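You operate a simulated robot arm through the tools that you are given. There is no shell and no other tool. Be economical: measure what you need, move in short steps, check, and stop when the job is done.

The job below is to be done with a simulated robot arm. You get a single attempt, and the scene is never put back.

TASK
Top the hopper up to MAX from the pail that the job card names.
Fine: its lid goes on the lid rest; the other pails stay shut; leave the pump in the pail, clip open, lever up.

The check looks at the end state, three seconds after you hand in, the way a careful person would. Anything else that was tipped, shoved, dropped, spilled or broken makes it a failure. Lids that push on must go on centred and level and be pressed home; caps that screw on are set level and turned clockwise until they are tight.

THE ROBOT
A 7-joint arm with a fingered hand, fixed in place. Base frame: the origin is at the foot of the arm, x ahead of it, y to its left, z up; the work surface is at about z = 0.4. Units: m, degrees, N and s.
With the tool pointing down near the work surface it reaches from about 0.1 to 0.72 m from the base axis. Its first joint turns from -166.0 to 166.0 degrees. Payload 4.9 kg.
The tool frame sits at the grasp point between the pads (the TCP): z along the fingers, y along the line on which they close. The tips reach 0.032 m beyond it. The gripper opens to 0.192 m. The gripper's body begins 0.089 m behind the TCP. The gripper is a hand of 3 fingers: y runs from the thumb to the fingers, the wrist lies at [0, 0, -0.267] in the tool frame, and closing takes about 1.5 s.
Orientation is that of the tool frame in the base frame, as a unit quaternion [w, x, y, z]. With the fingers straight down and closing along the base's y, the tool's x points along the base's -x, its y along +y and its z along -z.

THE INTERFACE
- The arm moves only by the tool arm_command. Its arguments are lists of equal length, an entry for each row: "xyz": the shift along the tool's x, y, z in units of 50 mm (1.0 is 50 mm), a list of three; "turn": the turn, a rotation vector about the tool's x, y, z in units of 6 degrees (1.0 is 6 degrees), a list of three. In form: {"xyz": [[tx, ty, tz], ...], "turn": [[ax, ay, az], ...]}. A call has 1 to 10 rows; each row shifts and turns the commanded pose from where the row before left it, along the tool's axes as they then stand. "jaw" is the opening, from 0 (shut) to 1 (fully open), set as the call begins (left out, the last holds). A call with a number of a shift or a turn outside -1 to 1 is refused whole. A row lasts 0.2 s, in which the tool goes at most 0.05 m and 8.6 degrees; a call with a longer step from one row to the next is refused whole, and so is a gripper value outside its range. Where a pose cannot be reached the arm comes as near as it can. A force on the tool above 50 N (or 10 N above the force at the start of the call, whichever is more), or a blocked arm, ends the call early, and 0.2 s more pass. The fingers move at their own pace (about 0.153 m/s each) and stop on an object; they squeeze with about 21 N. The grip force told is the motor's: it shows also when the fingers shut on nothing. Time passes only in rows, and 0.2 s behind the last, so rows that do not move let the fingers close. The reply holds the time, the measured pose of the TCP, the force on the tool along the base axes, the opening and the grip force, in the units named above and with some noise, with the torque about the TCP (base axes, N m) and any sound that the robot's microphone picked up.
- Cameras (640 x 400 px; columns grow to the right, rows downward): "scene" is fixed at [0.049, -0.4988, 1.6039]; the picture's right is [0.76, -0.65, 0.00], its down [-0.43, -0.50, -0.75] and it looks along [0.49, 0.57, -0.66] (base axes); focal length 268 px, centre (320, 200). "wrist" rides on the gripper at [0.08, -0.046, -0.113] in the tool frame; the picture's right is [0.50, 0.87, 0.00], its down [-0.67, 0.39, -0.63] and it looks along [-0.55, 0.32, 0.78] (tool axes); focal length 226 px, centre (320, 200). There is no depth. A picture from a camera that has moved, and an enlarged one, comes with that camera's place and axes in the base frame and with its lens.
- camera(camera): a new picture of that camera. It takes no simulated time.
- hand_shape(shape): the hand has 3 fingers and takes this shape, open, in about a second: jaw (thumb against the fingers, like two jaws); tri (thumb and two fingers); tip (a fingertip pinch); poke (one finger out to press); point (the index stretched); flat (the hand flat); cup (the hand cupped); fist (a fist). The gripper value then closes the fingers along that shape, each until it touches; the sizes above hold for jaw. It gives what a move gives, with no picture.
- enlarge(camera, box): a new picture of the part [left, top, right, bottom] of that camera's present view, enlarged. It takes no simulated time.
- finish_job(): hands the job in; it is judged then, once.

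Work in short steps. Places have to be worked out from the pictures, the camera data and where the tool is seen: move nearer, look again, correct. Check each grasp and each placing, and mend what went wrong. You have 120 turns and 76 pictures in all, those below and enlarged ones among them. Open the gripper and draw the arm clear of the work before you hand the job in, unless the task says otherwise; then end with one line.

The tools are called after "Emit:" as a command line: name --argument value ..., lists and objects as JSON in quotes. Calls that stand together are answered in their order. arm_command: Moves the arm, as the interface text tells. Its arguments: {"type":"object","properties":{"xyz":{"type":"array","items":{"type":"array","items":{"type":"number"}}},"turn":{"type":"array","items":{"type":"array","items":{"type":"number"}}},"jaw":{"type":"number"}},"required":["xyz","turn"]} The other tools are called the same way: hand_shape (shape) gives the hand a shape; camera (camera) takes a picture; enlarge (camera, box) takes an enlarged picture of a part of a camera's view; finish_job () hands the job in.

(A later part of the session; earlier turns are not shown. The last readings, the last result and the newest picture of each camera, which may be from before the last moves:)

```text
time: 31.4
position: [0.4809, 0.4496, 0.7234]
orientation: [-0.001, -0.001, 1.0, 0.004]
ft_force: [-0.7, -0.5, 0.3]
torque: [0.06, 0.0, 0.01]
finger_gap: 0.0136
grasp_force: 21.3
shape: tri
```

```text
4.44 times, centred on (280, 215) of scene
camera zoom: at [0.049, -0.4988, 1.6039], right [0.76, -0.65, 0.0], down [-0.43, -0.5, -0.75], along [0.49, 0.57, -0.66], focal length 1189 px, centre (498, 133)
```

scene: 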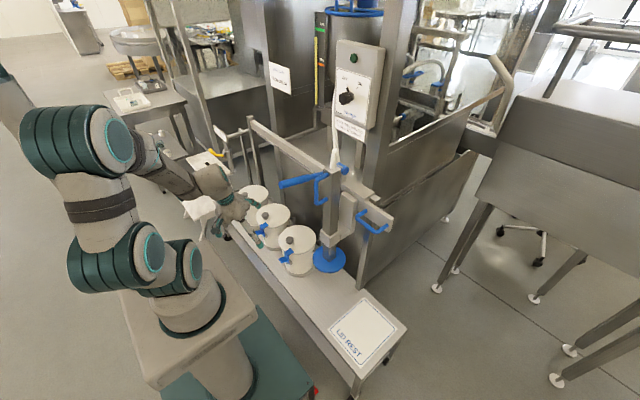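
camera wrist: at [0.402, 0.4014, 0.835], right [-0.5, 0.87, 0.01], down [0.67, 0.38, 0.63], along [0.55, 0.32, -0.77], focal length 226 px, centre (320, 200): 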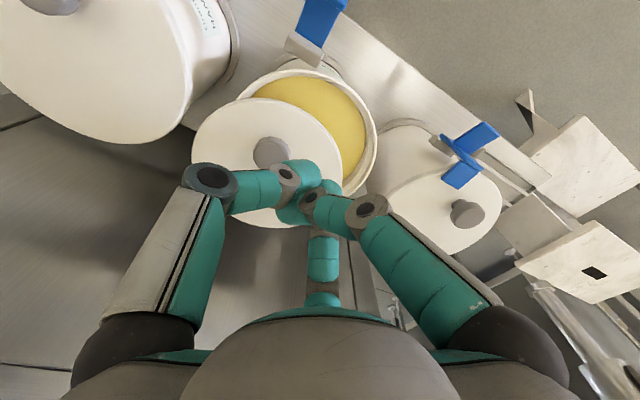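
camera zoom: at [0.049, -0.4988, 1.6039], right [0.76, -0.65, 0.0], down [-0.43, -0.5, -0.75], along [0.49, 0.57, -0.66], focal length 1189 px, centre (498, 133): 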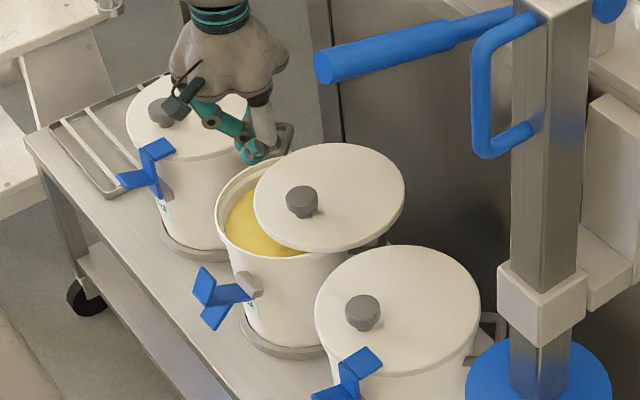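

The lid sits stably; knob now at about (0.53, 0.416, 0.617). Before retrying I check how the tri fingers converge at a small opening.

Emit:
arm_command --xyz '[[0, 0, 0], [0, 0, 0], [0, 0, 0]]' --turn '[[0, 0, 0], [0, 0, 0], [0, 0, 0]]' --jaw 0.27

Emit:
camera --camera "wrist"

```text
time: 32.2
position: [0.4806, 0.4491, 0.7227]
orientation: [0.0, -0.001, 1.0, 0.004]
ft_force: [0.0, -0.3, 0.8]
torque: [-0.01, 0.0, -0.02]
finger_gap: 0.0516
grasp_force: 0.1
shape: tri
```

```text
33 pictures are left
camera wrist: at [0.402, 0.4015, 0.8347], right [-0.5, 0.87, 0.01], down [0.67, 0.38, 0.63], along [0.55, 0.32, -0.77], focal length 226 px, centre (320, 200)
```

wrist: 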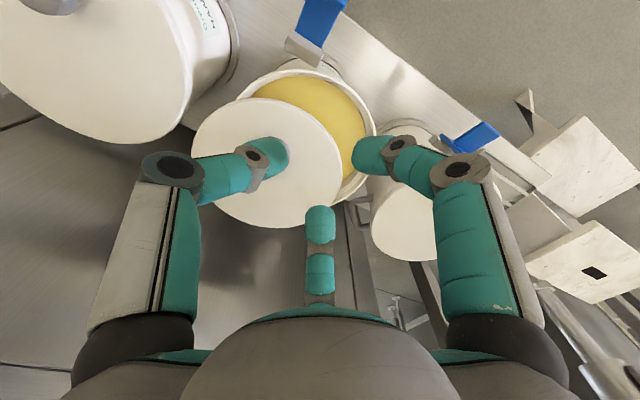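

The fingers close symmetrically about a point ~4 mm in +x of the TCP. I use this narrower opening as a cage: centre over the knob and descend carefully.

Emit:
arm_command --xyz '[[-0.46, -0.36, 0], [-0.46, -0.35, 0], [0, 0, 0.5], [0, 0, 0.5], [0, 0, 0.4], [0, 0, 0.2], [0, 0, 0]]' --turn '[[0, 0, 0], [0, 0, 0], [0, 0, 0], [0, 0, 0], [0, 0, 0], [0, 0, 0], [0, 0, 0]]'

Emit:
camera --camera "wrist"

```text
time: 33.8
position: [0.525, 0.4144, 0.6425]
orientation: [0.0, -0.001, 1.0, 0.005]
ft_force: [0.0, 0.7, -0.1]
torque: [0.01, 0.01, -0.01]
finger_gap: 0.0516
grasp_force: 0.1
shape: tri
```

```text
32 pictures are left
camera wrist: at [0.4464, 0.3665, 0.7537], right [-0.5, 0.87, 0.01], down [0.67, 0.38, 0.63], along [0.55, 0.32, -0.77], focal length 226 px, centre (320, 200)
```

wrist: 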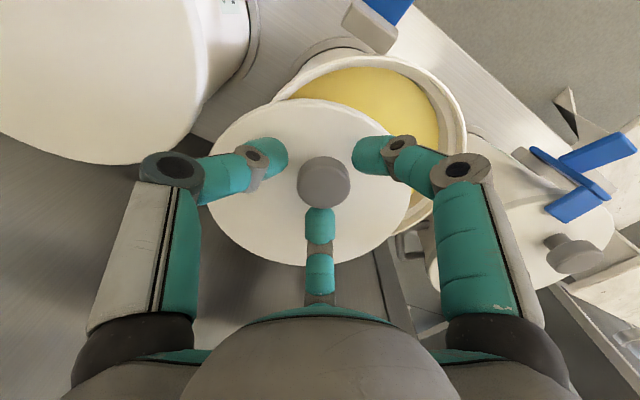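

Knob is centred in the cage. I lower in 3 mm steps to feel the lid.

Emit:
arm_command --xyz '[[0, 0, 0.07], [0, 0, 0.07], [0, 0, 0.06], [0, 0, 0]]' --turn '[[0, 0, 0], [0, 0, 0], [0, 0, 0], [0, 0, 0]]'

```text
time: 34.8
position: [0.5257, 0.4154, 0.6332]
orientation: [0.001, -0.001, 1.0, 0.006]
ft_force: [-4.8, -3.3, 20.9]
torque: [-0.53, 0.2, -0.12]
finger_gap: 0.0536
grasp_force: 0.0
shape: tri
```

Lid contact at z≈0.634. I raise about 3 mm and close stepwise so the fingers arrive together.

Emit:
arm_command --xyz '[[0, 0, -0.07], [0, 0, 0]]' --turn '[[0, 0, 0], [0, 0, 0]]' --jaw 0.22

Emit:
arm_command --xyz '[[0, 0, 0], [0, 0, 0]]' --turn '[[0, 0, 0], [0, 0, 0]]' --jaw 0.17

Emit:
arm_command --xyz '[[0, 0, 0], [0, 0, 0]]' --turn '[[0, 0, 0], [0, 0, 0]]' --jaw 0.13

Emit:
camera --camera "wrist"

```text
time: 35.4
position: [0.5245, 0.413, 0.6331]
orientation: [-0.001, -0.001, 1.0, 0.004]
ft_force: [-0.7, 0.2, -0.4]
torque: [0.0, 0.07, -0.01]
finger_gap: 0.039
grasp_force: 20.6
shape: tri
```

```text
time: 36.0
position: [0.5246, 0.4133, 0.6336]
orientation: [0.001, -0.001, 1.0, 0.003]
ft_force: [0.2, -0.2, 1.3]
torque: [-0.03, 0.08, -0.04]
finger_gap: 0.0347
grasp_force: 21.2
shape: tri
```

```text
time: 36.6
position: [0.5247, 0.4149, 0.633]
orientation: [0.0, 0.0, 1.0, 0.004]
ft_force: [-0.2, -0.3, -0.1]
torque: [-0.01, 0.08, 0.0]
finger_gap: 0.0348
grasp_force: 20.8
shape: tri
```

```text
31 pictures are left
camera wrist: at [0.4462, 0.3659, 0.7454], right [-0.5, 0.87, 0.01], down [0.67, 0.38, 0.63], along [0.55, 0.32, -0.77], focal length 226 px, centre (320, 200)
```

wrist: 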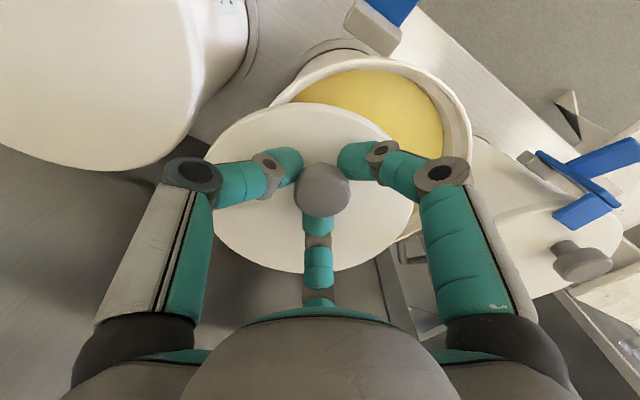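

Firm grip on the knob (gap 35 mm, 21 N). I lift gently.

Emit:
arm_command --xyz '[[0, 0, -0.2], [0, 0, -0.3], [0, 0, -0.5], [0, 0, -0.7], [0, 0, 0]]' --turn '[[0, 0, 0], [0, 0, 0], [0, 0, 0], [0, 0, 0], [0, 0, 0]]'

Emit:
camera --camera "scene"

```text
time: 37.8
position: [0.5248, 0.4094, 0.7184]
orientation: [-0.001, 0.0, 1.0, 0.004]
ft_force: [1.1, 0.7, 0.3]
torque: [-0.01, 0.03, 0.01]
finger_gap: 0.0349
grasp_force: 21.1
shape: tri
```

```text
30 pictures are left
```

scene: 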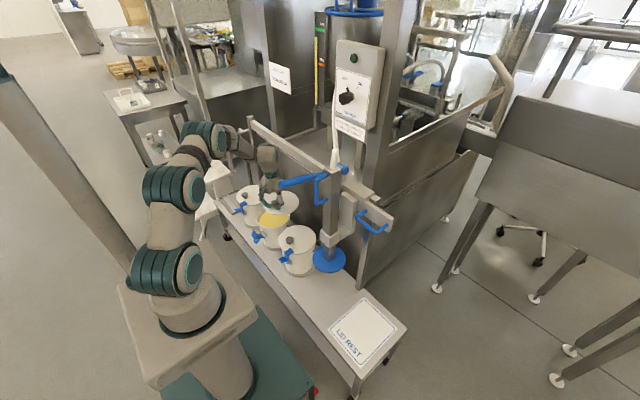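

The lid hangs level. I carry it: back to x≈0.31, then right past the pump (lid stays in front of the disc).

Emit:
arm_command --xyz '[[0.5, 0, -0.3], [0.8, 0, -0.2], [0.8, 0, 0], [0.8, 0, 0], [0.8, 0, 0], [0.6, -0.2, 0], [0, -0.6, 0], [0, -0.8, 0], [0, -0.8, 0], [0, -0.8, 0]]' --turn '[[0, 0, 0], [0, 0, 0], [0, 0, 0], [0, 0, 0], [0, 0, 0], [0, 0, 0], [0, 0, 0], [0, 0, 0], [0, 0, 0], [0, 0, 0]]'

Emit:
arm_command --xyz '[[0, -0.8, 0], [0, -0.8, 0], [0, -0.8, 0], [0, -0.8, 0], [0, -0.8, 0], [0, -0.8, 0], [0, 0, 0]]' --turn '[[0, 0, 0], [0, 0, 0], [0, 0, 0], [0, 0, 0], [0, 0, 0], [0, 0, 0], [0, 0, 0]]'

```text
time: 40.0
position: [0.3108, 0.249, 0.7461]
orientation: [0.0, -0.001, 1.0, 0.004]
ft_force: [0.0, 0.1, -1.4]
torque: [-0.05, 0.02, 0.0]
finger_gap: 0.0352
grasp_force: 20.5
shape: tri
```

```text
time: 41.6
position: [0.3099, 0.0121, 0.7398]
orientation: [0.0, 0.0, 1.0, 0.003]
ft_force: [0.0, -0.3, -1.6]
torque: [0.03, 0.05, 0.04]
finger_gap: 0.0349
grasp_force: 21.5
shape: tri
```

Holding well. I continue to y≈-0.24 and then out to x≈0.5, still high, and look.

Emit:
arm_command --xyz '[[0, -0.8, 0], [0, -0.8, 0], [0, -0.8, 0], [0, -0.8, 0], [0, -0.8, 0], [0, -0.8, 0], [0, -0.25, 0], [-0.6, 0, 0], [-0.8, 0, 0], [-0.8, 0, 0]]' --turn '[[0, 0, 0], [0, 0, 0], [0, 0, 0], [0, 0, 0], [0, 0, 0], [0, 0, 0], [0, 0, 0], [0, 0, 0], [0, 0, 0], [0, 0, 0]]'

Emit:
arm_command --xyz '[[-0.8, 0, 0.4], [-0.8, 0, 0.6], [0, 0, 0.8], [0, 0, 0.8], [0, 0, 0]]' --turn '[[0, 0, 0], [0, 0, 0], [0, 0, 0], [0, 0, 0], [0, 0, 0]]'

Emit:
camera --camera "wrist"

Emit:
enlarge --camera "scene" --box '[300, 200, 460, 400]'

```text
time: 43.8
position: [0.4216, -0.2414, 0.7403]
orientation: [0.0, -0.001, 1.0, 0.003]
ft_force: [1.1, 0.3, -1.2]
torque: [-0.06, 0.03, -0.03]
finger_gap: 0.0345
grasp_force: 21.1
shape: tri
```

```text
time: 45.0
position: [0.4998, -0.2368, 0.6094]
orientation: [0.0, -0.001, 1.0, 0.003]
ft_force: [0.1, 0.5, -0.2]
torque: [-0.01, 0.02, -0.01]
finger_gap: 0.0347
grasp_force: 20.9
shape: tri
```

```text
29 pictures are left
camera wrist: at [0.4216, -0.2849, 0.7207], right [-0.5, 0.87, 0.01], down [0.67, 0.38, 0.63], along [0.55, 0.32, -0.77], focal length 226 px, centre (320, 200)
```

wrist: 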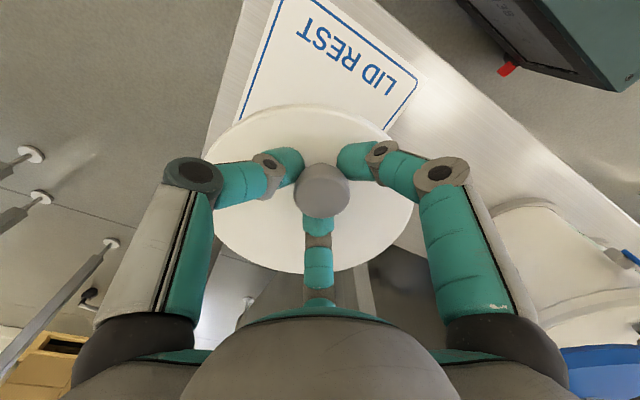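

```text
2.00 times, centred on (380, 300) of scene
camera zoom: at [0.049, -0.4988, 1.6039], right [0.76, -0.65, 0.0], down [-0.43, -0.5, -0.75], along [0.49, 0.57, -0.66], focal length 535 px, centre (200, 0)
```

zoom: 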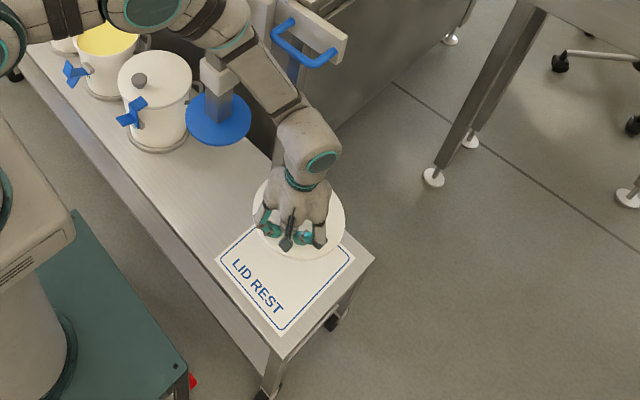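

The rest spans x 0.41–0.64, y −0.33–−0.14, centre ≈(0.525, −0.236); the lid centre is over it. I descend until contact.

Emit:
arm_command --xyz '[[0, 0, 0.6], [0, 0, 0.6], [0, 0, 0.5], [0, 0, 0.3], [0, 0, 0.2], [0, 0, 0.15], [0, 0, 0.1], [0, 0, 0]]' --turn '[[0, 0, 0], [0, 0, 0], [0, 0, 0], [0, 0, 0], [0, 0, 0], [0, 0, 0], [0, 0, 0], [0, 0, 0]]'

```text
time: 46.8
position: [0.5012, -0.2387, 0.4837]
orientation: [0.0, -0.001, 1.0, 0.003]
ft_force: [-0.6, -0.1, -0.9]
torque: [-0.02, 0.0, -0.04]
finger_gap: 0.0346
grasp_force: 21.0
shape: tri
```

Emit:
arm_command --xyz '[[0, 0, 0.1], [0, 0, 0.1], [0, 0, 0.08], [0, 0, 0.08], [0, 0, 0]]' --turn '[[0, 0, 0], [0, 0, 0], [0, 0, 0], [0, 0, 0], [0, 0, 0]]'

Emit:
enlarge --camera "scene" --box '[320, 250, 420, 350]'

```text
time: 48.0
position: [0.5018, -0.2364, 0.4683]
orientation: [0.0, -0.001, 1.0, 0.003]
ft_force: [0.3, -0.3, -0.8]
torque: [-0.01, 0.08, -0.01]
finger_gap: 0.0346
grasp_force: 20.9
shape: tri
```

```text
4.00 times, centred on (370, 300) of scene
camera zoom: at [0.049, -0.4988, 1.6039], right [0.76, -0.65, 0.0], down [-0.43, -0.5, -0.75], along [0.49, 0.57, -0.66], focal length 1070 px, centre (120, -200)
```

zoom: 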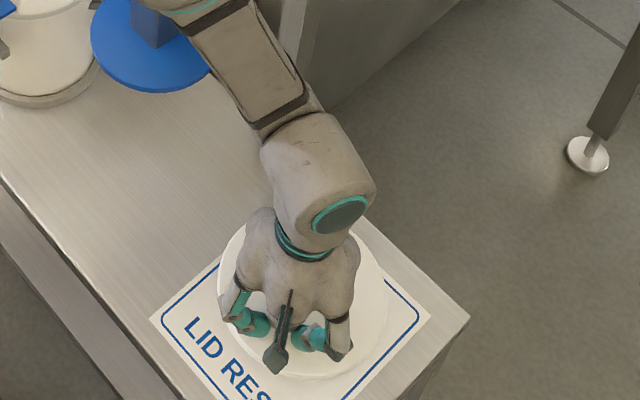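

The lid is inside the rest, about 12 mm far in x. I shift back 10 mm and lower until contact.

Emit:
arm_command --xyz '[[0.2, 0, 0], [0, 0, 0.08], [0, 0, 0.08], [0, 0, 0.08], [0, 0, 0.08], [0, 0, 0]]' --turn '[[0, 0, 0], [0, 0, 0], [0, 0, 0], [0, 0, 0], [0, 0, 0], [0, 0, 0]]'

```text
time: 49.4
position: [0.4909, -0.2391, 0.4522]
orientation: [0.0, -0.001, 1.0, 0.004]
ft_force: [-0.3, 0.6, -0.7]
torque: [0.01, 0.02, 0.01]
finger_gap: 0.0349
grasp_force: 21.3
shape: tri
```

Emit:
arm_command --xyz '[[0, 0, 0.07], [0, 0, 0.07], [0, 0, 0.07], [0, 0, 0]]' --turn '[[0, 0, 0], [0, 0, 0], [0, 0, 0], [0, 0, 0]]'

```text
time: 50.4
position: [0.4905, -0.2383, 0.4419]
orientation: [0.0, -0.001, 1.0, 0.003]
ft_force: [0.2, 0.1, -1.1]
torque: [-0.02, 0.0, 0.02]
finger_gap: 0.0347
grasp_force: 21.1
shape: tri
```

No contact yet; I continue slowly.

Emit:
arm_command --xyz '[[0, 0, 0.07], [0, 0, 0.07], [0, 0, 0.07], [0, 0, 0.07], [0, 0, 0]]' --turn '[[0, 0, 0], [0, 0, 0], [0, 0, 0], [0, 0, 0], [0, 0, 0]]'

Emit:
camera --camera "wrist"

```text
time: 50.9
position: [0.4926, -0.2393, 0.4415]
orientation: [-0.001, 0.0, 1.0, 0.004]
ft_force: [-5.4, 1.9, 16.0]
torque: [-0.03, 0.1, -0.09]
finger_gap: 0.0367
grasp_force: 20.8
shape: tri
stopped in row 2: the force on the tool passed its limit at 56 N (the readings are from after the stop); the commanded pose is now the measured one
```

```text
26 pictures are left
camera wrist: at [0.4143, -0.2875, 0.5525], right [-0.5, 0.87, 0.01], down [0.67, 0.38, 0.63], along [0.55, 0.32, -0.77], focal length 226 px, centre (320, 200)
```

wrist: 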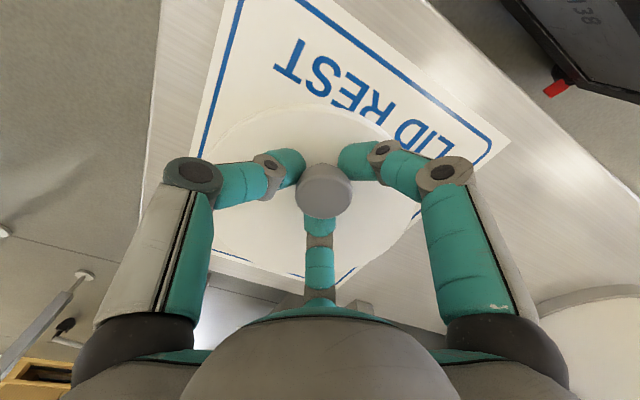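

The lid has touched down but sits ~8 mm off centre of the rest. I lift 6 mm, shift (+8, +6 mm), and set it down again.

Emit:
arm_command --xyz '[[0, 0, -0.12], [-0.16, 0.12, 0], [0, 0, 0.06], [0, 0, 0.05], [0, 0, 0]]' --turn '[[0, 0, 0], [0, 0, 0], [0, 0, 0], [0, 0, 0], [0, 0, 0]]'

```text
time: 52.1
position: [0.5019, -0.2338, 0.442]
orientation: [0.0, 0.0, 1.0, 0.003]
ft_force: [-0.4, -0.7, 2.3]
torque: [-0.21, -0.01, -0.05]
finger_gap: 0.0354
grasp_force: 20.8
shape: tri
```

Light contact (2 N). I open the fingers and rise.

Emit:
arm_command --xyz '[[0, 0, 0], [0, 0, 0], [0, 0, 0], [0, 0, -0.4], [0, 0, -0.8], [0, 0, -0.8], [0, 0, -0.8], [0, 0, -0.8], [0, 0, 0]]' --turn '[[0, 0, 0], [0, 0, 0], [0, 0, 0], [0, 0, 0], [0, 0, 0], [0, 0, 0], [0, 0, 0], [0, 0, 0], [0, 0, 0]]' --jaw 0.35

Emit:
camera --camera "wrist"

```text
time: 54.1
position: [0.5026, -0.234, 0.6215]
orientation: [-0.001, 0.0, 1.0, 0.003]
ft_force: [-0.6, -1.1, 0.0]
torque: [-0.02, 0.0, 0.01]
finger_gap: 0.067
grasp_force: 0.0
shape: tri
```

```text
25 pictures are left
camera wrist: at [0.4231, -0.2817, 0.7338], right [-0.5, 0.87, 0.01], down [0.67, 0.38, 0.63], along [0.55, 0.32, -0.77], focal length 226 px, centre (320, 200)
```

wrist: 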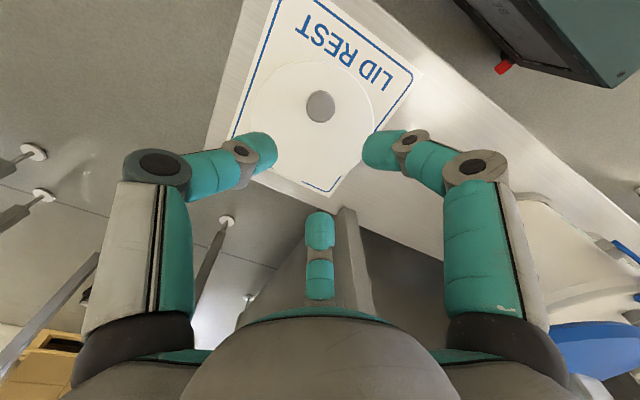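

The lid is properly on the rest. Now I study the pump carriage and its handles.

Emit:
enlarge --camera "scene" --box '[300, 140, 420, 280]'

```text
2.86 times, centred on (360, 210) of scene
camera zoom: at [0.049, -0.4988, 1.6039], right [0.76, -0.65, 0.0], down [-0.43, -0.5, -0.75], along [0.49, 0.57, -0.66], focal length 764 px, centre (206, 171)
```

zoom: 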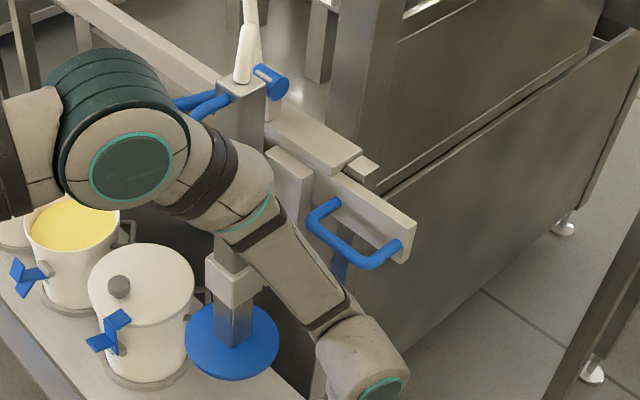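

The carriage handle bar runs along y from about −0.08 to −0.18 at x≈0.585, z≈0.93, with legs toward +x. I close the fingers, go to its right side (y≈−0.33), and rise to its height to push it along +y.

Emit:
arm_command --xyz '[[0, -0.9, 0], [0, -0.9, 0], [0, 0, -0.9], [0, 0, -0.9], [0, 0, -0.9], [0, 0, -0.9], [0, 0, -0.9], [0, 0, -0.9], [0, 0, -0.9], [0, 0, 0]]' --turn '[[0, 0, 0], [0, 0, 0], [0, 0, 0], [0, 0, 0], [0, 0, 0], [0, 0, 0], [0, 0, 0], [0, 0, 0], [0, 0, 0], [0, 0, 0]]' --jaw 0

Emit:
camera --camera "wrist"

```text
time: 56.3
position: [0.5005, -0.3308, 0.9359]
orientation: [-0.001, 0.0, 1.0, 0.003]
ft_force: [-0.2, -0.3, 0.0]
torque: [0.02, 0.01, 0.0]
finger_gap: 0.0
grasp_force: 20.9
shape: tri
```

```text
23 pictures are left
camera wrist: at [0.4218, -0.3777, 1.0476], right [-0.5, 0.87, 0.01], down [0.67, 0.38, 0.63], along [0.55, 0.32, -0.77], focal length 226 px, centre (320, 200)
```

wrist: 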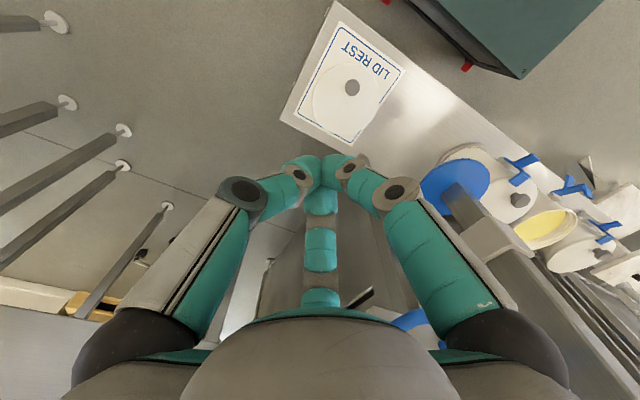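

The handle's near end is at about (0.58, −0.18, 0.945). I move to x=0.605 and then advance slowly to contact.

Emit:
arm_command --xyz '[[-0.7, 0, 0], [-0.7, 0, 0], [-0.7, 0, 0], [0, 0.6, 0], [0, 0.6, 0], [0, 0.3, 0], [0, 0.3, 0], [0, 0.3, 0], [0, 0.3, 0], [0, 0.3, 0]]' --turn '[[0, 0, 0], [0, 0, 0], [0, 0, 0], [0, 0, 0], [0, 0, 0], [0, 0, 0], [0, 0, 0], [0, 0, 0], [0, 0, 0], [0, 0, 0]]'

Emit:
enlarge --camera "scene" --box '[270, 120, 430, 290]'

```text
time: 58.5
position: [0.6078, -0.1915, 0.9358]
orientation: [0.0, 0.0, 1.0, 0.005]
ft_force: [0.3, -2.1, -0.1]
torque: [0.02, -0.02, -0.05]
finger_gap: 0.0
grasp_force: 21.1
shape: tri
```

```text
2.35 times, centred on (350, 205) of scene
camera zoom: at [0.049, -0.4988, 1.6039], right [0.76, -0.65, 0.0], down [-0.43, -0.5, -0.75], along [0.49, 0.57, -0.66], focal length 630 px, centre (249, 188)
```

zoom: 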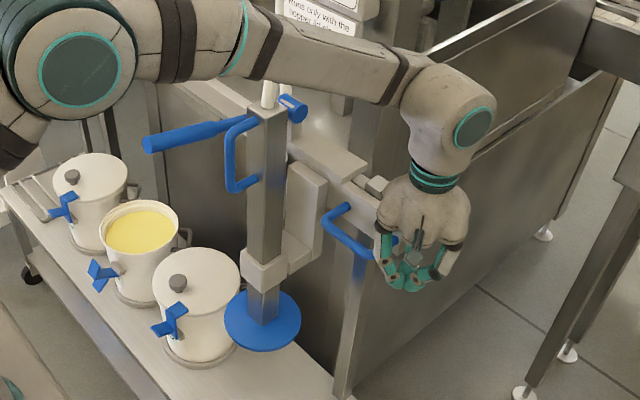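

The fingers are right at the handle end. I push on in +y and watch force.

Emit:
arm_command --xyz '[[0, 0.3, 0], [0, 0.3, 0], [0, 0.3, 0], [0, 0.3, 0], [0, 0, 0]]' --turn '[[0, 0, 0], [0, 0, 0], [0, 0, 0], [0, 0, 0], [0, 0, 0]]'

Emit:
enlarge --camera "scene" --box '[270, 120, 430, 290]'

```text
time: 59.7
position: [0.6064, -0.1327, 0.937]
orientation: [0.0, 0.0, 1.0, 0.003]
ft_force: [0.4, 0.5, 0.6]
torque: [-0.04, 0.04, -0.01]
finger_gap: 0.0001
grasp_force: 21.2
shape: tri
```

```text
2.35 times, centred on (350, 205) of scene
camera zoom: at [0.049, -0.4988, 1.6039], right [0.76, -0.65, 0.0], down [-0.43, -0.5, -0.75], along [0.49, 0.57, -0.66], focal length 630 px, centre (249, 188)
```

zoom: 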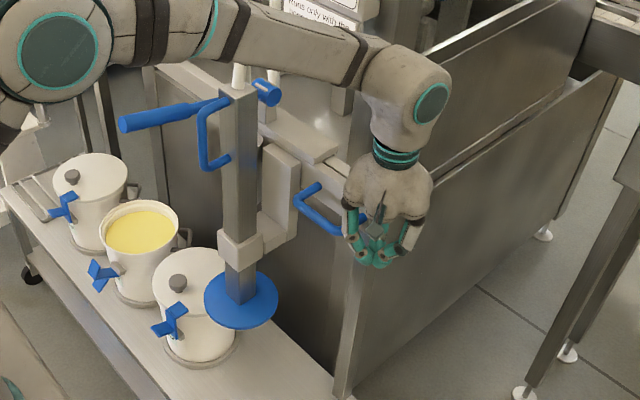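

The carriage slides freely (column y ≈ TCP y + 0.213, disc bottom ≈0.645, above the knobs at 0.62). I keep pushing to just short of the pail.

Emit:
arm_command --xyz '[[0, 0.4, 0], [0, 0.6, 0], [0, 0.6, 0], [0, 0.6, 0], [0, 0.6, 0], [0, 0.6, 0], [0, 0.6, 0], [0, 0.6, 0], [0, 0.6, 0], [0, 0.4, 0]]' --turn '[[0, 0, 0], [0, 0, 0], [0, 0, 0], [0, 0, 0], [0, 0, 0], [0, 0, 0], [0, 0, 0], [0, 0, 0], [0, 0, 0], [0, 0, 0]]'

Emit:
camera --camera "scene"

```text
time: 60.1
position: [0.6065, -0.1296, 0.9363]
orientation: [0.0, 0.007, 1.0, -0.002]
ft_force: [1.3, -13.3, -1.0]
torque: [0.67, 0.13, -0.61]
finger_gap: 0.0001
grasp_force: 20.7
shape: tri
stopped in row 2: the force on the tool passed its limit at 68 N (the readings are from after the stop); the commanded pose is now the measured one
```

```text
20 pictures are left
```

scene: 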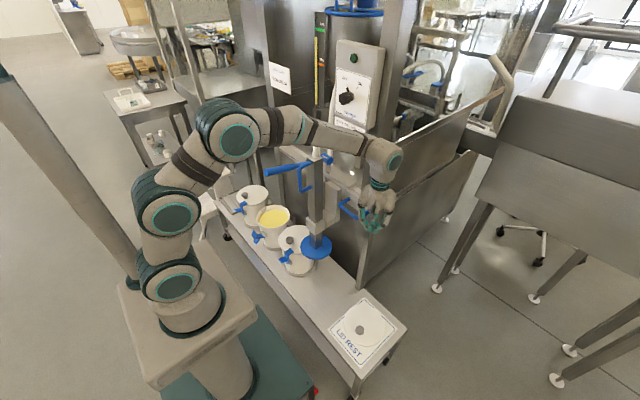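

The carriage was stopped at column y≈0.083. I zoom in to see whether the disc meets the near pail.

Emit:
enlarge --camera "scene" --box '[265, 205, 355, 295]'

Emit:
enlarge --camera "wrist" --box '[320, 50, 640, 330]'

```text
4.44 times, centred on (310, 250) of scene
camera zoom: at [0.049, -0.4988, 1.6039], right [0.76, -0.65, 0.0], down [-0.43, -0.5, -0.75], along [0.49, 0.57, -0.66], focal length 1189 px, centre (364, -22)
```

zoom: 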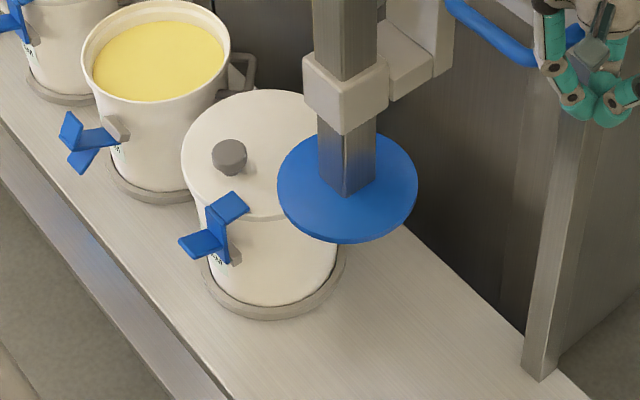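

```text
1.43 times, centred on (480, 190) of wrist
camera zoom: at [0.5262, -0.1736, 1.0493], right [-0.49, 0.87, 0.0], down [0.68, 0.38, 0.63], along [0.55, 0.31, -0.78], focal length 323 px, centre (91, 214)
```

zoom: 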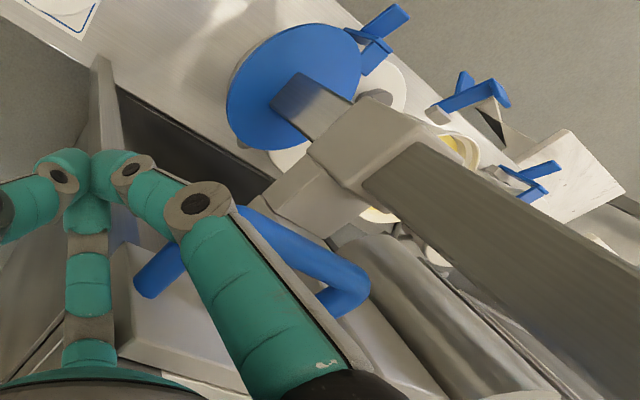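

The disc is well clear (z≈0.69), so it's the hand itself that hit the fixed rail end at x≈0.68. I back off, pull the hand to smaller x and tilt it so that only the fingertips reach the handle end.

Emit:
arm_command --xyz '[[0, -0.6, 0], [0, -0.6, 0], [0.6, 0, -0.4], [0, 0, 0], [0, 0, 0], [0, 0, 0], [0, 0, 0], [0, 0, 0], [0, 0, 0], [0, 0, 0]]' --turn '[[0, 0, 0], [0, 0, 0], [0, -1, 0], [0, -1, 0], [0, -1, 0], [0, -1, 0], [0, -1, 0], [0, -1, 0], [0, 0, 0], [0, 0, 0]]'

```text
time: 62.4
position: [0.5748, -0.1851, 0.9566]
orientation: [0.31, 0.005, 0.951, -0.004]
ft_force: [1.0, 0.3, -0.4]
torque: [0.0, 0.02, 0.0]
finger_gap: 0.0
grasp_force: 21.8
shape: tri
```

Tilted 36° now. I push in +y again.

Emit:
arm_command --xyz '[[0, 0.4, 0], [0, 0.4, 0], [0, 0.4, 0], [0, 0.4, 0], [0, 0.4, 0], [0, 0.4, 0], [0, 0, 0]]' --turn '[[0, 0, 0], [0, 0, 0], [0, 0, 0], [0, 0, 0], [0, 0, 0], [0, 0, 0], [0, 0, 0]]'

Emit:
enlarge --camera "scene" --box '[250, 120, 410, 280]'

```text
time: 64.0
position: [0.5769, -0.0666, 0.9582]
orientation: [0.31, 0.004, 0.951, -0.002]
ft_force: [-0.8, 0.0, -0.7]
torque: [0.0, -0.03, 0.0]
finger_gap: 0.0001
grasp_force: 20.6
shape: tri
```

```text
2.50 times, centred on (330, 200) of scene
camera zoom: at [0.049, -0.4988, 1.6039], right [0.76, -0.65, 0.0], down [-0.43, -0.5, -0.75], along [0.49, 0.57, -0.66], focal length 669 px, centre (295, 200)
```

zoom: 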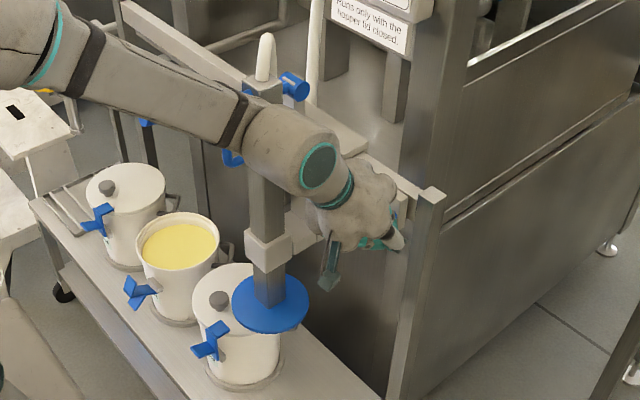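

It moves past the rail end now (column y≈0.125). I push on 0.25 m.

Emit:
arm_command --xyz '[[0, 0.4, 0], [0, 0.5, 0], [0, 0.5, 0], [0, 0.5, 0], [0, 0.5, 0], [0, 0.5, 0], [0, 0.5, 0], [0, 0.5, 0], [0, 0.5, 0], [0, 0.5, 0]]' --turn '[[0, 0, 0], [0, 0, 0], [0, 0, 0], [0, 0, 0], [0, 0, 0], [0, 0, 0], [0, 0, 0], [0, 0, 0], [0, 0, 0], [0, 0, 0]]'

Emit:
enlarge --camera "scene" --box '[230, 120, 370, 260]'

```text
time: 66.2
position: [0.5824, 0.182, 0.9568]
orientation: [0.31, 0.004, 0.951, -0.002]
ft_force: [-0.2, 0.1, 0.8]
torque: [-0.01, -0.01, -0.01]
finger_gap: 0.0
grasp_force: 21.1
shape: tri
```

```text
2.86 times, centred on (300, 190) of scene
camera zoom: at [0.049, -0.4988, 1.6039], right [0.76, -0.65, 0.0], down [-0.43, -0.5, -0.75], along [0.49, 0.57, -0.66], focal length 764 px, centre (377, 229)
```

zoom: 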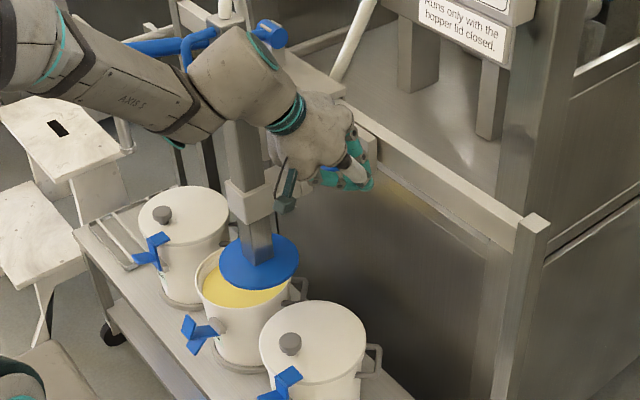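

Column y≈0.377; the pail centre is ≈(0.525, 0.445). I push the remaining 68 mm.

Emit:
arm_command --xyz '[[0, 0.4, 0], [0, 0.4, 0], [0, 0.3, 0], [0, 0.15, 0], [0, 0.1, 0], [0, 0, 0]]' --turn '[[0, 0, 0], [0, 0, 0], [0, 0, 0], [0, 0, 0], [0, 0, 0], [0, 0, 0]]'

Emit:
enlarge --camera "scene" --box '[230, 110, 370, 250]'

```text
time: 67.5
position: [0.5794, 0.246, 0.956]
orientation: [0.31, 0.005, 0.951, -0.003]
ft_force: [-0.3, 0.8, 0.4]
torque: [-0.02, 0.01, 0.0]
finger_gap: 0.0
grasp_force: 21.2
shape: tri
```

```text
2.86 times, centred on (300, 180) of scene
camera zoom: at [0.049, -0.4988, 1.6039], right [0.76, -0.65, 0.0], down [-0.43, -0.5, -0.75], along [0.49, 0.57, -0.66], focal length 764 px, centre (377, 257)
```

zoom: 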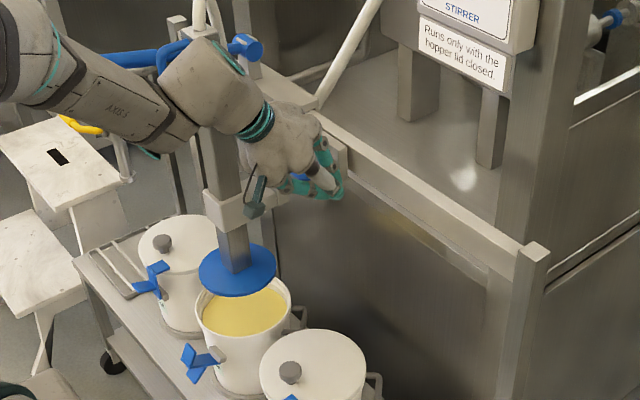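

The column is over the pail within a few mm. Next I must lower it: I retract the hand to −y and up/back, then come in front of the column handle's upper leg (≈x 0.47, z 1.145).

Emit:
arm_command --xyz '[[0, -0.6, 0], [0, -0.6, 0], [0, 0, -0.9], [0, 0, -0.9], [0, 0, -0.9], [0, 0, -0.9], [0, 0, -0.9], [0, 0, -0.9], [0, 0, -0.9], [0, 0, -0.9]]' --turn '[[0, 0, 0], [0, 0, 0], [0, 0, 0], [0, 0, 0], [0, 0, 0], [0, 0, 0], [0, 0, 0], [0, 0, 0], [0, 0, 0], [0, 0, 0]]'

Emit:
arm_command --xyz '[[0, 0.7, 0], [0, 0.8, 0], [0, 0.8, 0], [0, 0.8, 0], [0, 0.8, 0], [0, 0.8, 0], [0, 0.3, 0], [0, 0, 0]]' --turn '[[0, -1, 0], [0, -1, 0], [0, 0, 0], [0, 0, 0], [0, 0, 0], [0, 0, 0], [0, 0, 0], [0, 0, 0]]'

Emit:
camera --camera "wrist"

```text
time: 69.8
position: [0.3657, 0.1885, 1.2445]
orientation: [0.309, 0.004, 0.951, -0.003]
ft_force: [0.3, 0.1, -0.5]
torque: [-0.02, -0.02, 0.01]
finger_gap: 0.0
grasp_force: 21.6
shape: tri
```

```text
time: 71.5
position: [0.3689, 0.4402, 1.2464]
orientation: [0.408, 0.004, 0.913, -0.003]
ft_force: [0.4, -0.5, 0.5]
torque: [0.03, -0.01, 0.02]
finger_gap: 0.0
grasp_force: 21.2
shape: tri
```

```text
14 pictures are left
camera wrist: at [0.2329, 0.3944, 1.2611], right [-0.33, 0.87, -0.37], down [-0.02, 0.39, 0.92], along [0.95, 0.31, -0.11], focal length 226 px, centre (320, 200)
```

wrist: 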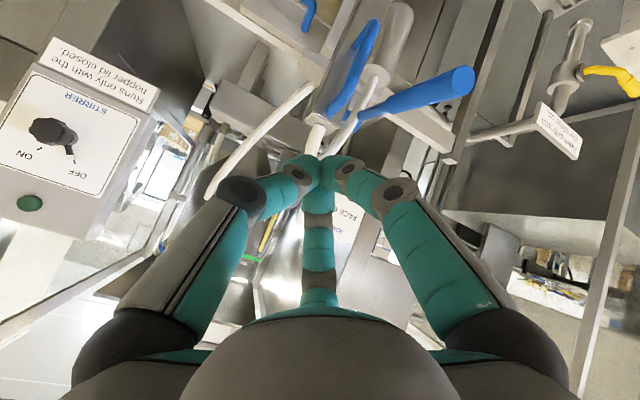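

Matches my estimate: handle upper corner ≈(0.465, 0.450, 1.13), lever tip ≈(0.38, 0.52, 1.10). I bring the closed fingertips onto the upper leg and push down gently.

Emit:
arm_command --xyz '[[-0.08, 0.1, 0.6], [-0.08, 0, 0.6], [-0.07, 0, 0.58], [0.15, 0, 0.13], [0.15, 0, 0.13], [0.15, 0, 0.13], [0, 0, 0]]' --turn '[[0, 0, 0], [0, 0, 0], [0, 0, 0], [0, 0, 0], [0, 0, 0], [0, 0, 0], [0, 0, 0]]'

Emit:
enlarge --camera "scene" --box '[210, 90, 350, 230]'

```text
time: 73.2
position: [0.4434, 0.4458, 1.1662]
orientation: [0.409, 0.005, 0.913, -0.003]
ft_force: [-0.3, 0.0, -0.3]
torque: [-0.01, 0.01, -0.06]
finger_gap: 0.0001
grasp_force: 20.7
shape: tri
```

```text
2.86 times, centred on (280, 160) of scene
camera zoom: at [0.049, -0.4988, 1.6039], right [0.76, -0.65, 0.0], down [-0.43, -0.5, -0.75], along [0.49, 0.57, -0.66], focal length 764 px, centre (434, 314)
```

zoom: 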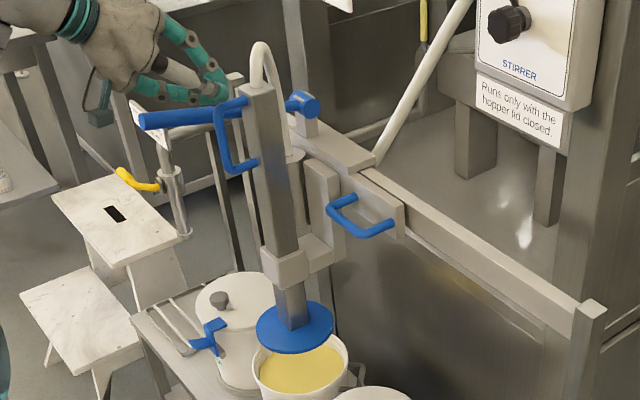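

The fingertips hang just over the upper leg. I push straight down in small steps.

Emit:
arm_command --xyz '[[0.15, 0, 0.13], [0.15, 0, 0.13], [0.22, 0, 0.2], [0.22, 0, 0.2], [0.22, 0, 0.2], [0.22, 0, 0.2], [0, 0, 0]]' --turn '[[0, 0, 0], [0, 0, 0], [0, 0, 0], [0, 0, 0], [0, 0, 0], [0, 0, 0], [0, 0, 0]]'

```text
time: 74.8
position: [0.4416, 0.4454, 1.0878]
orientation: [0.407, 0.004, 0.913, -0.003]
ft_force: [0.5, -0.6, 0.1]
torque: [-0.02, -0.04, 0.01]
finger_gap: 0.0003
grasp_force: 20.5
shape: tri
```

Little force felt; I check whether the column is going down.

Emit:
enlarge --camera "scene" --box '[210, 100, 350, 240]'

```text
2.86 times, centred on (280, 170) of scene
camera zoom: at [0.049, -0.4988, 1.6039], right [0.76, -0.65, 0.0], down [-0.43, -0.5, -0.75], along [0.49, 0.57, -0.66], focal length 764 px, centre (434, 286)
```

zoom: 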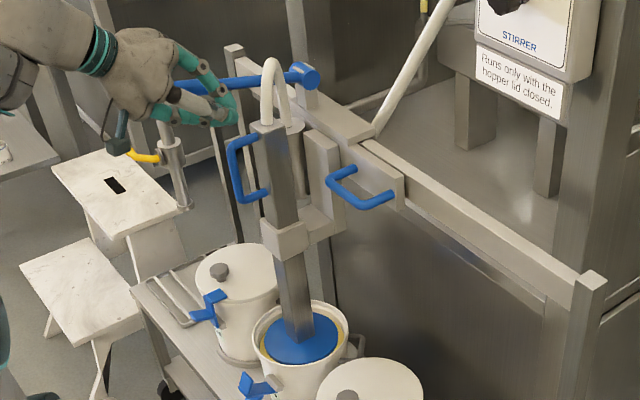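

The column is sliding down easily and the disc has entered the pail; the lever stays at its height (pivot on the carriage). To avoid my hand touching the lever, I rise, and yaw the hand 60° so that it comes from the −y side.

Emit:
arm_command --xyz '[[-0.5, 0, -0.45], [-0.5, 0, -0.45], [-0.5, -0.2, -0.45], [0, 0, 0], [0, 0, 0], [0, 0, 0], [0, 0, 0], [0, 0, 0], [0, 0, 0], [0, 0, 0]]' --turn '[[0, 0, 0], [0, 0, 0], [-0.743, 0, -0.669], [-0.743, 0, -0.669], [-0.743, 0, -0.669], [-0.743, 0, -0.669], [-0.743, 0, -0.669], [-0.743, 0, -0.669], [-0.743, 0, -0.669], [-0.743, 0, -0.669]]'

Emit:
arm_command --xyz '[[0, 0, 0], [0, 0, 0], [0, 0, 0]]' --turn '[[-0.743, 0, -0.669], [-0.743, 0, -0.669], [0, 0, 0]]'

```text
time: 77.0
position: [0.4439, 0.4342, 1.1868]
orientation: [0.372, -0.367, 0.837, 0.162]
ft_force: [-0.2, -0.2, -0.7]
torque: [0.02, 0.02, -0.02]
finger_gap: 0.0
grasp_force: 20.3
shape: tri
```

```text
time: 77.8
position: [0.4445, 0.4323, 1.189]
orientation: [0.353, -0.452, 0.794, 0.201]
ft_force: [0.3, 0.0, 0.7]
torque: [0.01, 0.0, -0.03]
finger_gap: 0.0
grasp_force: 21.2
shape: tri
```

Now I set the tip back over the upper leg (hand on the −y side) and push down further.

Emit:
arm_command --xyz '[[0.47, -0.13, 0.38], [0.47, -0.13, 0.38], [0.46, -0.13, 0.37], [0.15, 0, 0.13], [0.15, 0, 0.13], [0.22, 0, 0.2], [0.22, 0, 0.2], [0.22, 0, 0.2], [0, 0, 0]]' --turn '[[0, 0, 0], [0, 0, 0], [0, 0, 0], [0, 0, 0], [0, 0, 0], [0, 0, 0], [0, 0, 0], [0, 0, 0], [0, 0, 0]]'

Emit:
enlarge --camera "scene" --box '[210, 100, 350, 240]'

```text
time: 79.8
position: [0.4581, 0.4194, 1.041]
orientation: [0.359, -0.452, 0.791, 0.202]
ft_force: [-17.7, -10.1, 40.0]
torque: [1.02, 0.04, 0.47]
finger_gap: 0.0003
grasp_force: 21.4
shape: tri
```

```text
2.86 times, centred on (280, 170) of scene
camera zoom: at [0.049, -0.4988, 1.6039], right [0.76, -0.65, 0.0], down [-0.43, -0.5, -0.75], along [0.49, 0.57, -0.66], focal length 764 px, centre (434, 286)
```

zoom: 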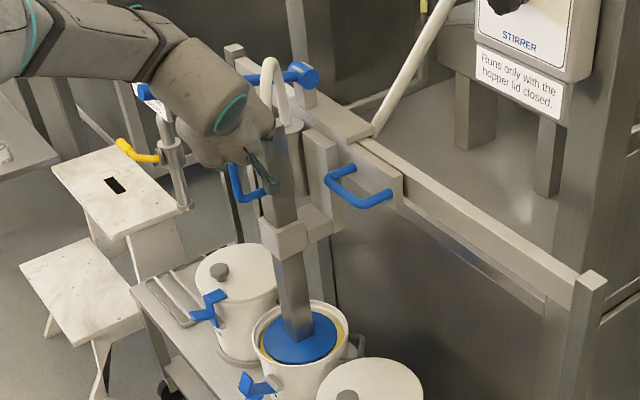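

With 40 N the column goes no lower: the follower rests on the cream, pump in the pail. Now for the lever (tip ≈(0.387, 0.522, 1.09)): I withdraw the hand up and back, and start undoing the yaw.

Emit:
arm_command --xyz '[[-0.556, 0, -0.5], [-0.556, 0, -0.5], [-0.556, 0, -0.5], [-0.556, 0, -0.5], [0.22, 0.56, -0.25], [0.22, 0.56, -0.25], [0.22, 0.56, -0.25], [0.22, 0.56, -0.25], [0, 0, 0], [0, 0, 0]]' --turn '[[0, 0, 0], [0, 0, 0], [0, 0, 0], [0, 0, 0], [0, 0, 0], [0, 0, 0], [0, 0, 0], [0, 0, 0], [0.743, 0, 0.669], [0.743, 0, 0.669]]'

Emit:
arm_command --xyz '[[0, 0, 0], [0, 0, 0], [0, 0, 0], [0, 0, 0], [0, 0, 0], [0, 0, 0], [0, 0, 0], [0, 0, 0], [0, 0, 0]]' --turn '[[0.743, 0, 0.669], [0.743, 0, 0.669], [0.743, 0, 0.669], [0.743, 0, 0.669], [0.743, 0, 0.669], [0.743, 0, 0.669], [0.743, 0, 0.669], [0.743, 0, 0.669], [0, 0, 0]]'

Emit:
arm_command --xyz '[[0, 0, 0], [0, 0, 0], [0, 0, 0], [0, 0, 0], [0, 0, 0], [0, 0, 0], [0, 0, 0], [0, 0, 0]]' --turn '[[0, 1, 0], [0, 1, 0], [0, 1, 0], [0, 1, 0], [0, 1, 0], [0, 1, 0], [0, 1, 0], [0, 0, 0]]' --jaw 0.45

```text
time: 82.0
position: [0.3283, 0.4192, 1.1847]
orientation: [0.373, -0.367, 0.836, 0.162]
ft_force: [-0.1, 0.1, -0.3]
torque: [0.02, -0.01, -0.01]
finger_gap: 0.0001
grasp_force: 21.2
shape: tri
```

```text
time: 84.0
position: [0.3269, 0.4194, 1.184]
orientation: [0.406, 0.005, 0.914, -0.004]
ft_force: [-0.6, 0.7, -0.1]
torque: [0.01, 0.0, 0.02]
finger_gap: 0.0
grasp_force: 21.3
shape: tri
```

```text
time: 85.8
position: [0.3277, 0.4178, 1.1829]
orientation: [0.053, 0.005, 0.999, -0.001]
ft_force: [-0.7, -0.2, 0.8]
torque: [0.01, -0.02, 0.0]
finger_gap: 0.0859
grasp_force: 0.1
shape: tri
```

Tool nearly vertical, fingers open. I move above the lever's grip and look.

Emit:
arm_command --xyz '[[0, 0.7, -0.2], [0, 0.7, 0], [-0.5, 0.68, 0], [-0.5, 0, 0], [-0.5, 0, 0], [0, 0, 0]]' --turn '[[0, 0, 0], [0, 0, 0], [0, 0, 0], [0, 0, 0], [0, 0, 0], [0, 0, 0]]'

Emit:
camera --camera "wrist"

```text
time: 87.2
position: [0.4023, 0.5247, 1.2013]
orientation: [0.052, 0.007, 0.999, -0.003]
ft_force: [-0.1, -0.2, 0.4]
torque: [-0.01, 0.03, 0.04]
finger_gap: 0.0862
grasp_force: 0.2
shape: tri
```

```text
10 pictures are left
camera wrist: at [0.3109, 0.4789, 1.3054], right [-0.49, 0.87, -0.06], down [0.61, 0.38, 0.7], along [0.63, 0.31, -0.71], focal length 226 px, centre (320, 200)
```

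wrist: 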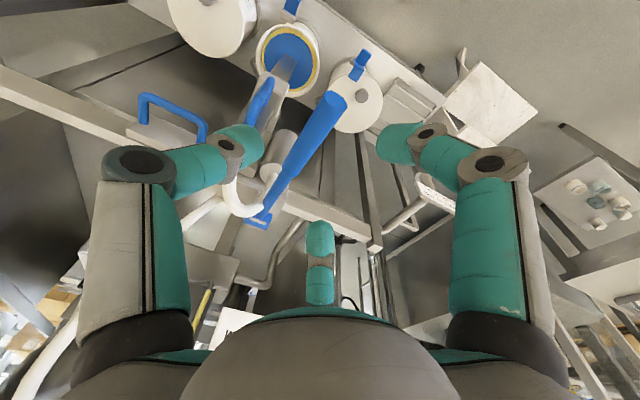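

The lever runs along x at y≈0.522, tip x≈0.378; the follower disc sits centred in the pail. I descend astride the lever and close.

Emit:
arm_command --xyz '[[0.07, 0, 0.7], [0.07, 0, 0.7], [0.07, 0, 0.5], [0.02, 0, 0.3], [0, 0, 0]]' --turn '[[0, 0, 0], [0, 0, 0], [0, 0, 0], [0, 0, 0], [0, 0, 0]]'

Emit:
arm_command --xyz '[[0, 0, 0], [0, 0, 0], [0, 0, 0]]' --turn '[[0, 0, 0], [0, 0, 0], [0, 0, 0]]' --jaw 0.2

Emit:
arm_command --xyz '[[0, 0, 0], [0, 0, 0], [0, 0, 0]]' --turn '[[0, 0, 0], [0, 0, 0], [0, 0, 0]]' --jaw 0.05

```text
time: 88.3
position: [0.4024, 0.5219, 1.0887]
orientation: [0.054, 0.005, 0.999, -0.001]
ft_force: [-0.9, -0.3, -0.7]
torque: [-0.02, 0.01, -0.01]
finger_gap: 0.0863
grasp_force: 0.1
shape: tri
```

```text
time: 89.2
position: [0.4019, 0.5228, 1.0893]
orientation: [0.052, 0.005, 0.999, -0.002]
ft_force: [-0.8, 0.0, -0.5]
torque: [0.01, -0.04, -0.01]
finger_gap: 0.0388
grasp_force: 0.0
shape: tri
```

```text
time: 90.0
position: [0.4018, 0.523, 1.0909]
orientation: [0.052, 0.005, 0.999, -0.002]
ft_force: [1.0, 2.0, -0.5]
torque: [-0.01, -0.04, 0.05]
finger_gap: 0.0102
grasp_force: 0.2
shape: tri
```

The fingers closed almost fully without gripping; I look where the lever is.

Emit:
enlarge --camera "scene" --box '[220, 90, 320, 190]'

```text
4.00 times, centred on (270, 140) of scene
camera zoom: at [0.049, -0.4988, 1.6039], right [0.76, -0.65, 0.0], down [-0.43, -0.5, -0.75], along [0.49, 0.57, -0.66], focal length 1070 px, centre (520, 440)
```

zoom: 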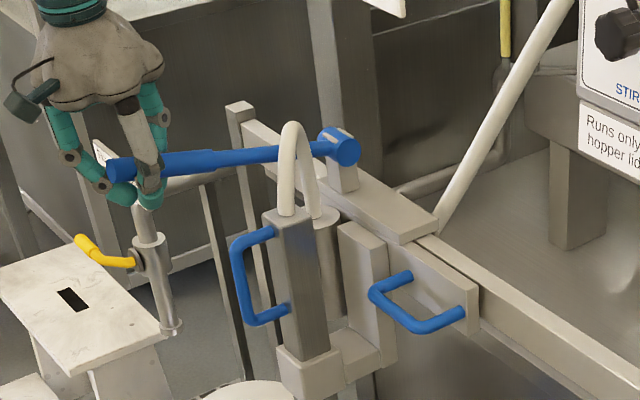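

The lever lies inside the closed finger cage (tips meet below it), so I can push with the palm and lift with the tips. I go down with the hand tilting forward to stay clear of the column handle.

Emit:
arm_command --xyz '[[0.03, 0, 0.25], [0.07, 0, 0.25], [0.1, 0, 0.25], [0.12, 0, 0.27], [0.12, 0, 0.27], [0.12, 0, 0.27], [0, 0, 0]]' --turn '[[0, -1, 0], [0, -1, 0], [0, -1, 0], [0, 0, 0], [0, 0, 0], [0, 0, 0], [0, 0, 0]]' --jaw 0

```text
time: 91.5
position: [0.3999, 0.5228, 1.009]
orientation: [0.209, 0.004, 0.978, -0.001]
ft_force: [-17.1, 0.4, 7.5]
torque: [-0.09, -1.31, -0.08]
finger_gap: 0.0
grasp_force: 21.1
shape: tri
```

Contact begins (z +7 N, x −17 N). I ease back 12 mm in x and continue down.

Emit:
arm_command --xyz '[[0.22, 0, -0.1], [0.12, 0, 0.27], [0.12, 0, 0.27], [0.12, 0, 0.27], [0, 0, 0]]' --turn '[[0, 0, 0], [0, 0, 0], [0, 0, 0], [0, 0, 0], [0, 0, 0]]'

Emit:
enlarge --camera "scene" --box '[210, 20, 350, 190]'

```text
time: 92.8
position: [0.3858, 0.5202, 0.9626]
orientation: [0.208, 0.005, 0.978, -0.003]
ft_force: [-18.1, 0.3, 4.9]
torque: [-0.03, -1.61, -0.01]
finger_gap: 0.0
grasp_force: 20.0
shape: tri
```

```text
2.35 times, centred on (280, 105) of scene
camera zoom: at [0.049, -0.4988, 1.6039], right [0.76, -0.65, 0.0], down [-0.43, -0.5, -0.75], along [0.49, 0.57, -0.66], focal length 630 px, centre (414, 424)
```

zoom: 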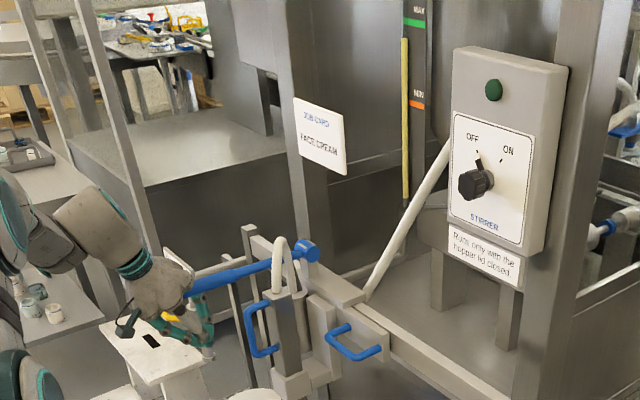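

The lever is going down with the hand. I continue the stroke to its end.

Emit:
arm_command --xyz '[[0.12, 0, 0.27], [0.14, 0, 0.27], [0.15, 0, 0.26], [0.16, 0, 0.26], [0.17, 0, 0.25], [0.17, 0, 0.25], [0, 0, 0]]' --turn '[[0, -0.6, 0], [0, -0.6, 0], [0, -0.6, 0], [0, -0.6, 0], [0, 0, 0], [0, 0, 0], [0, 0, 0]]'

```text
time: 94.3
position: [0.3938, 0.5217, 0.8723]
orientation: [0.329, 0.005, 0.944, -0.003]
ft_force: [-0.1, -0.4, 1.0]
torque: [0.02, -0.02, 0.02]
finger_gap: 0.0
grasp_force: 21.1
shape: tri
```

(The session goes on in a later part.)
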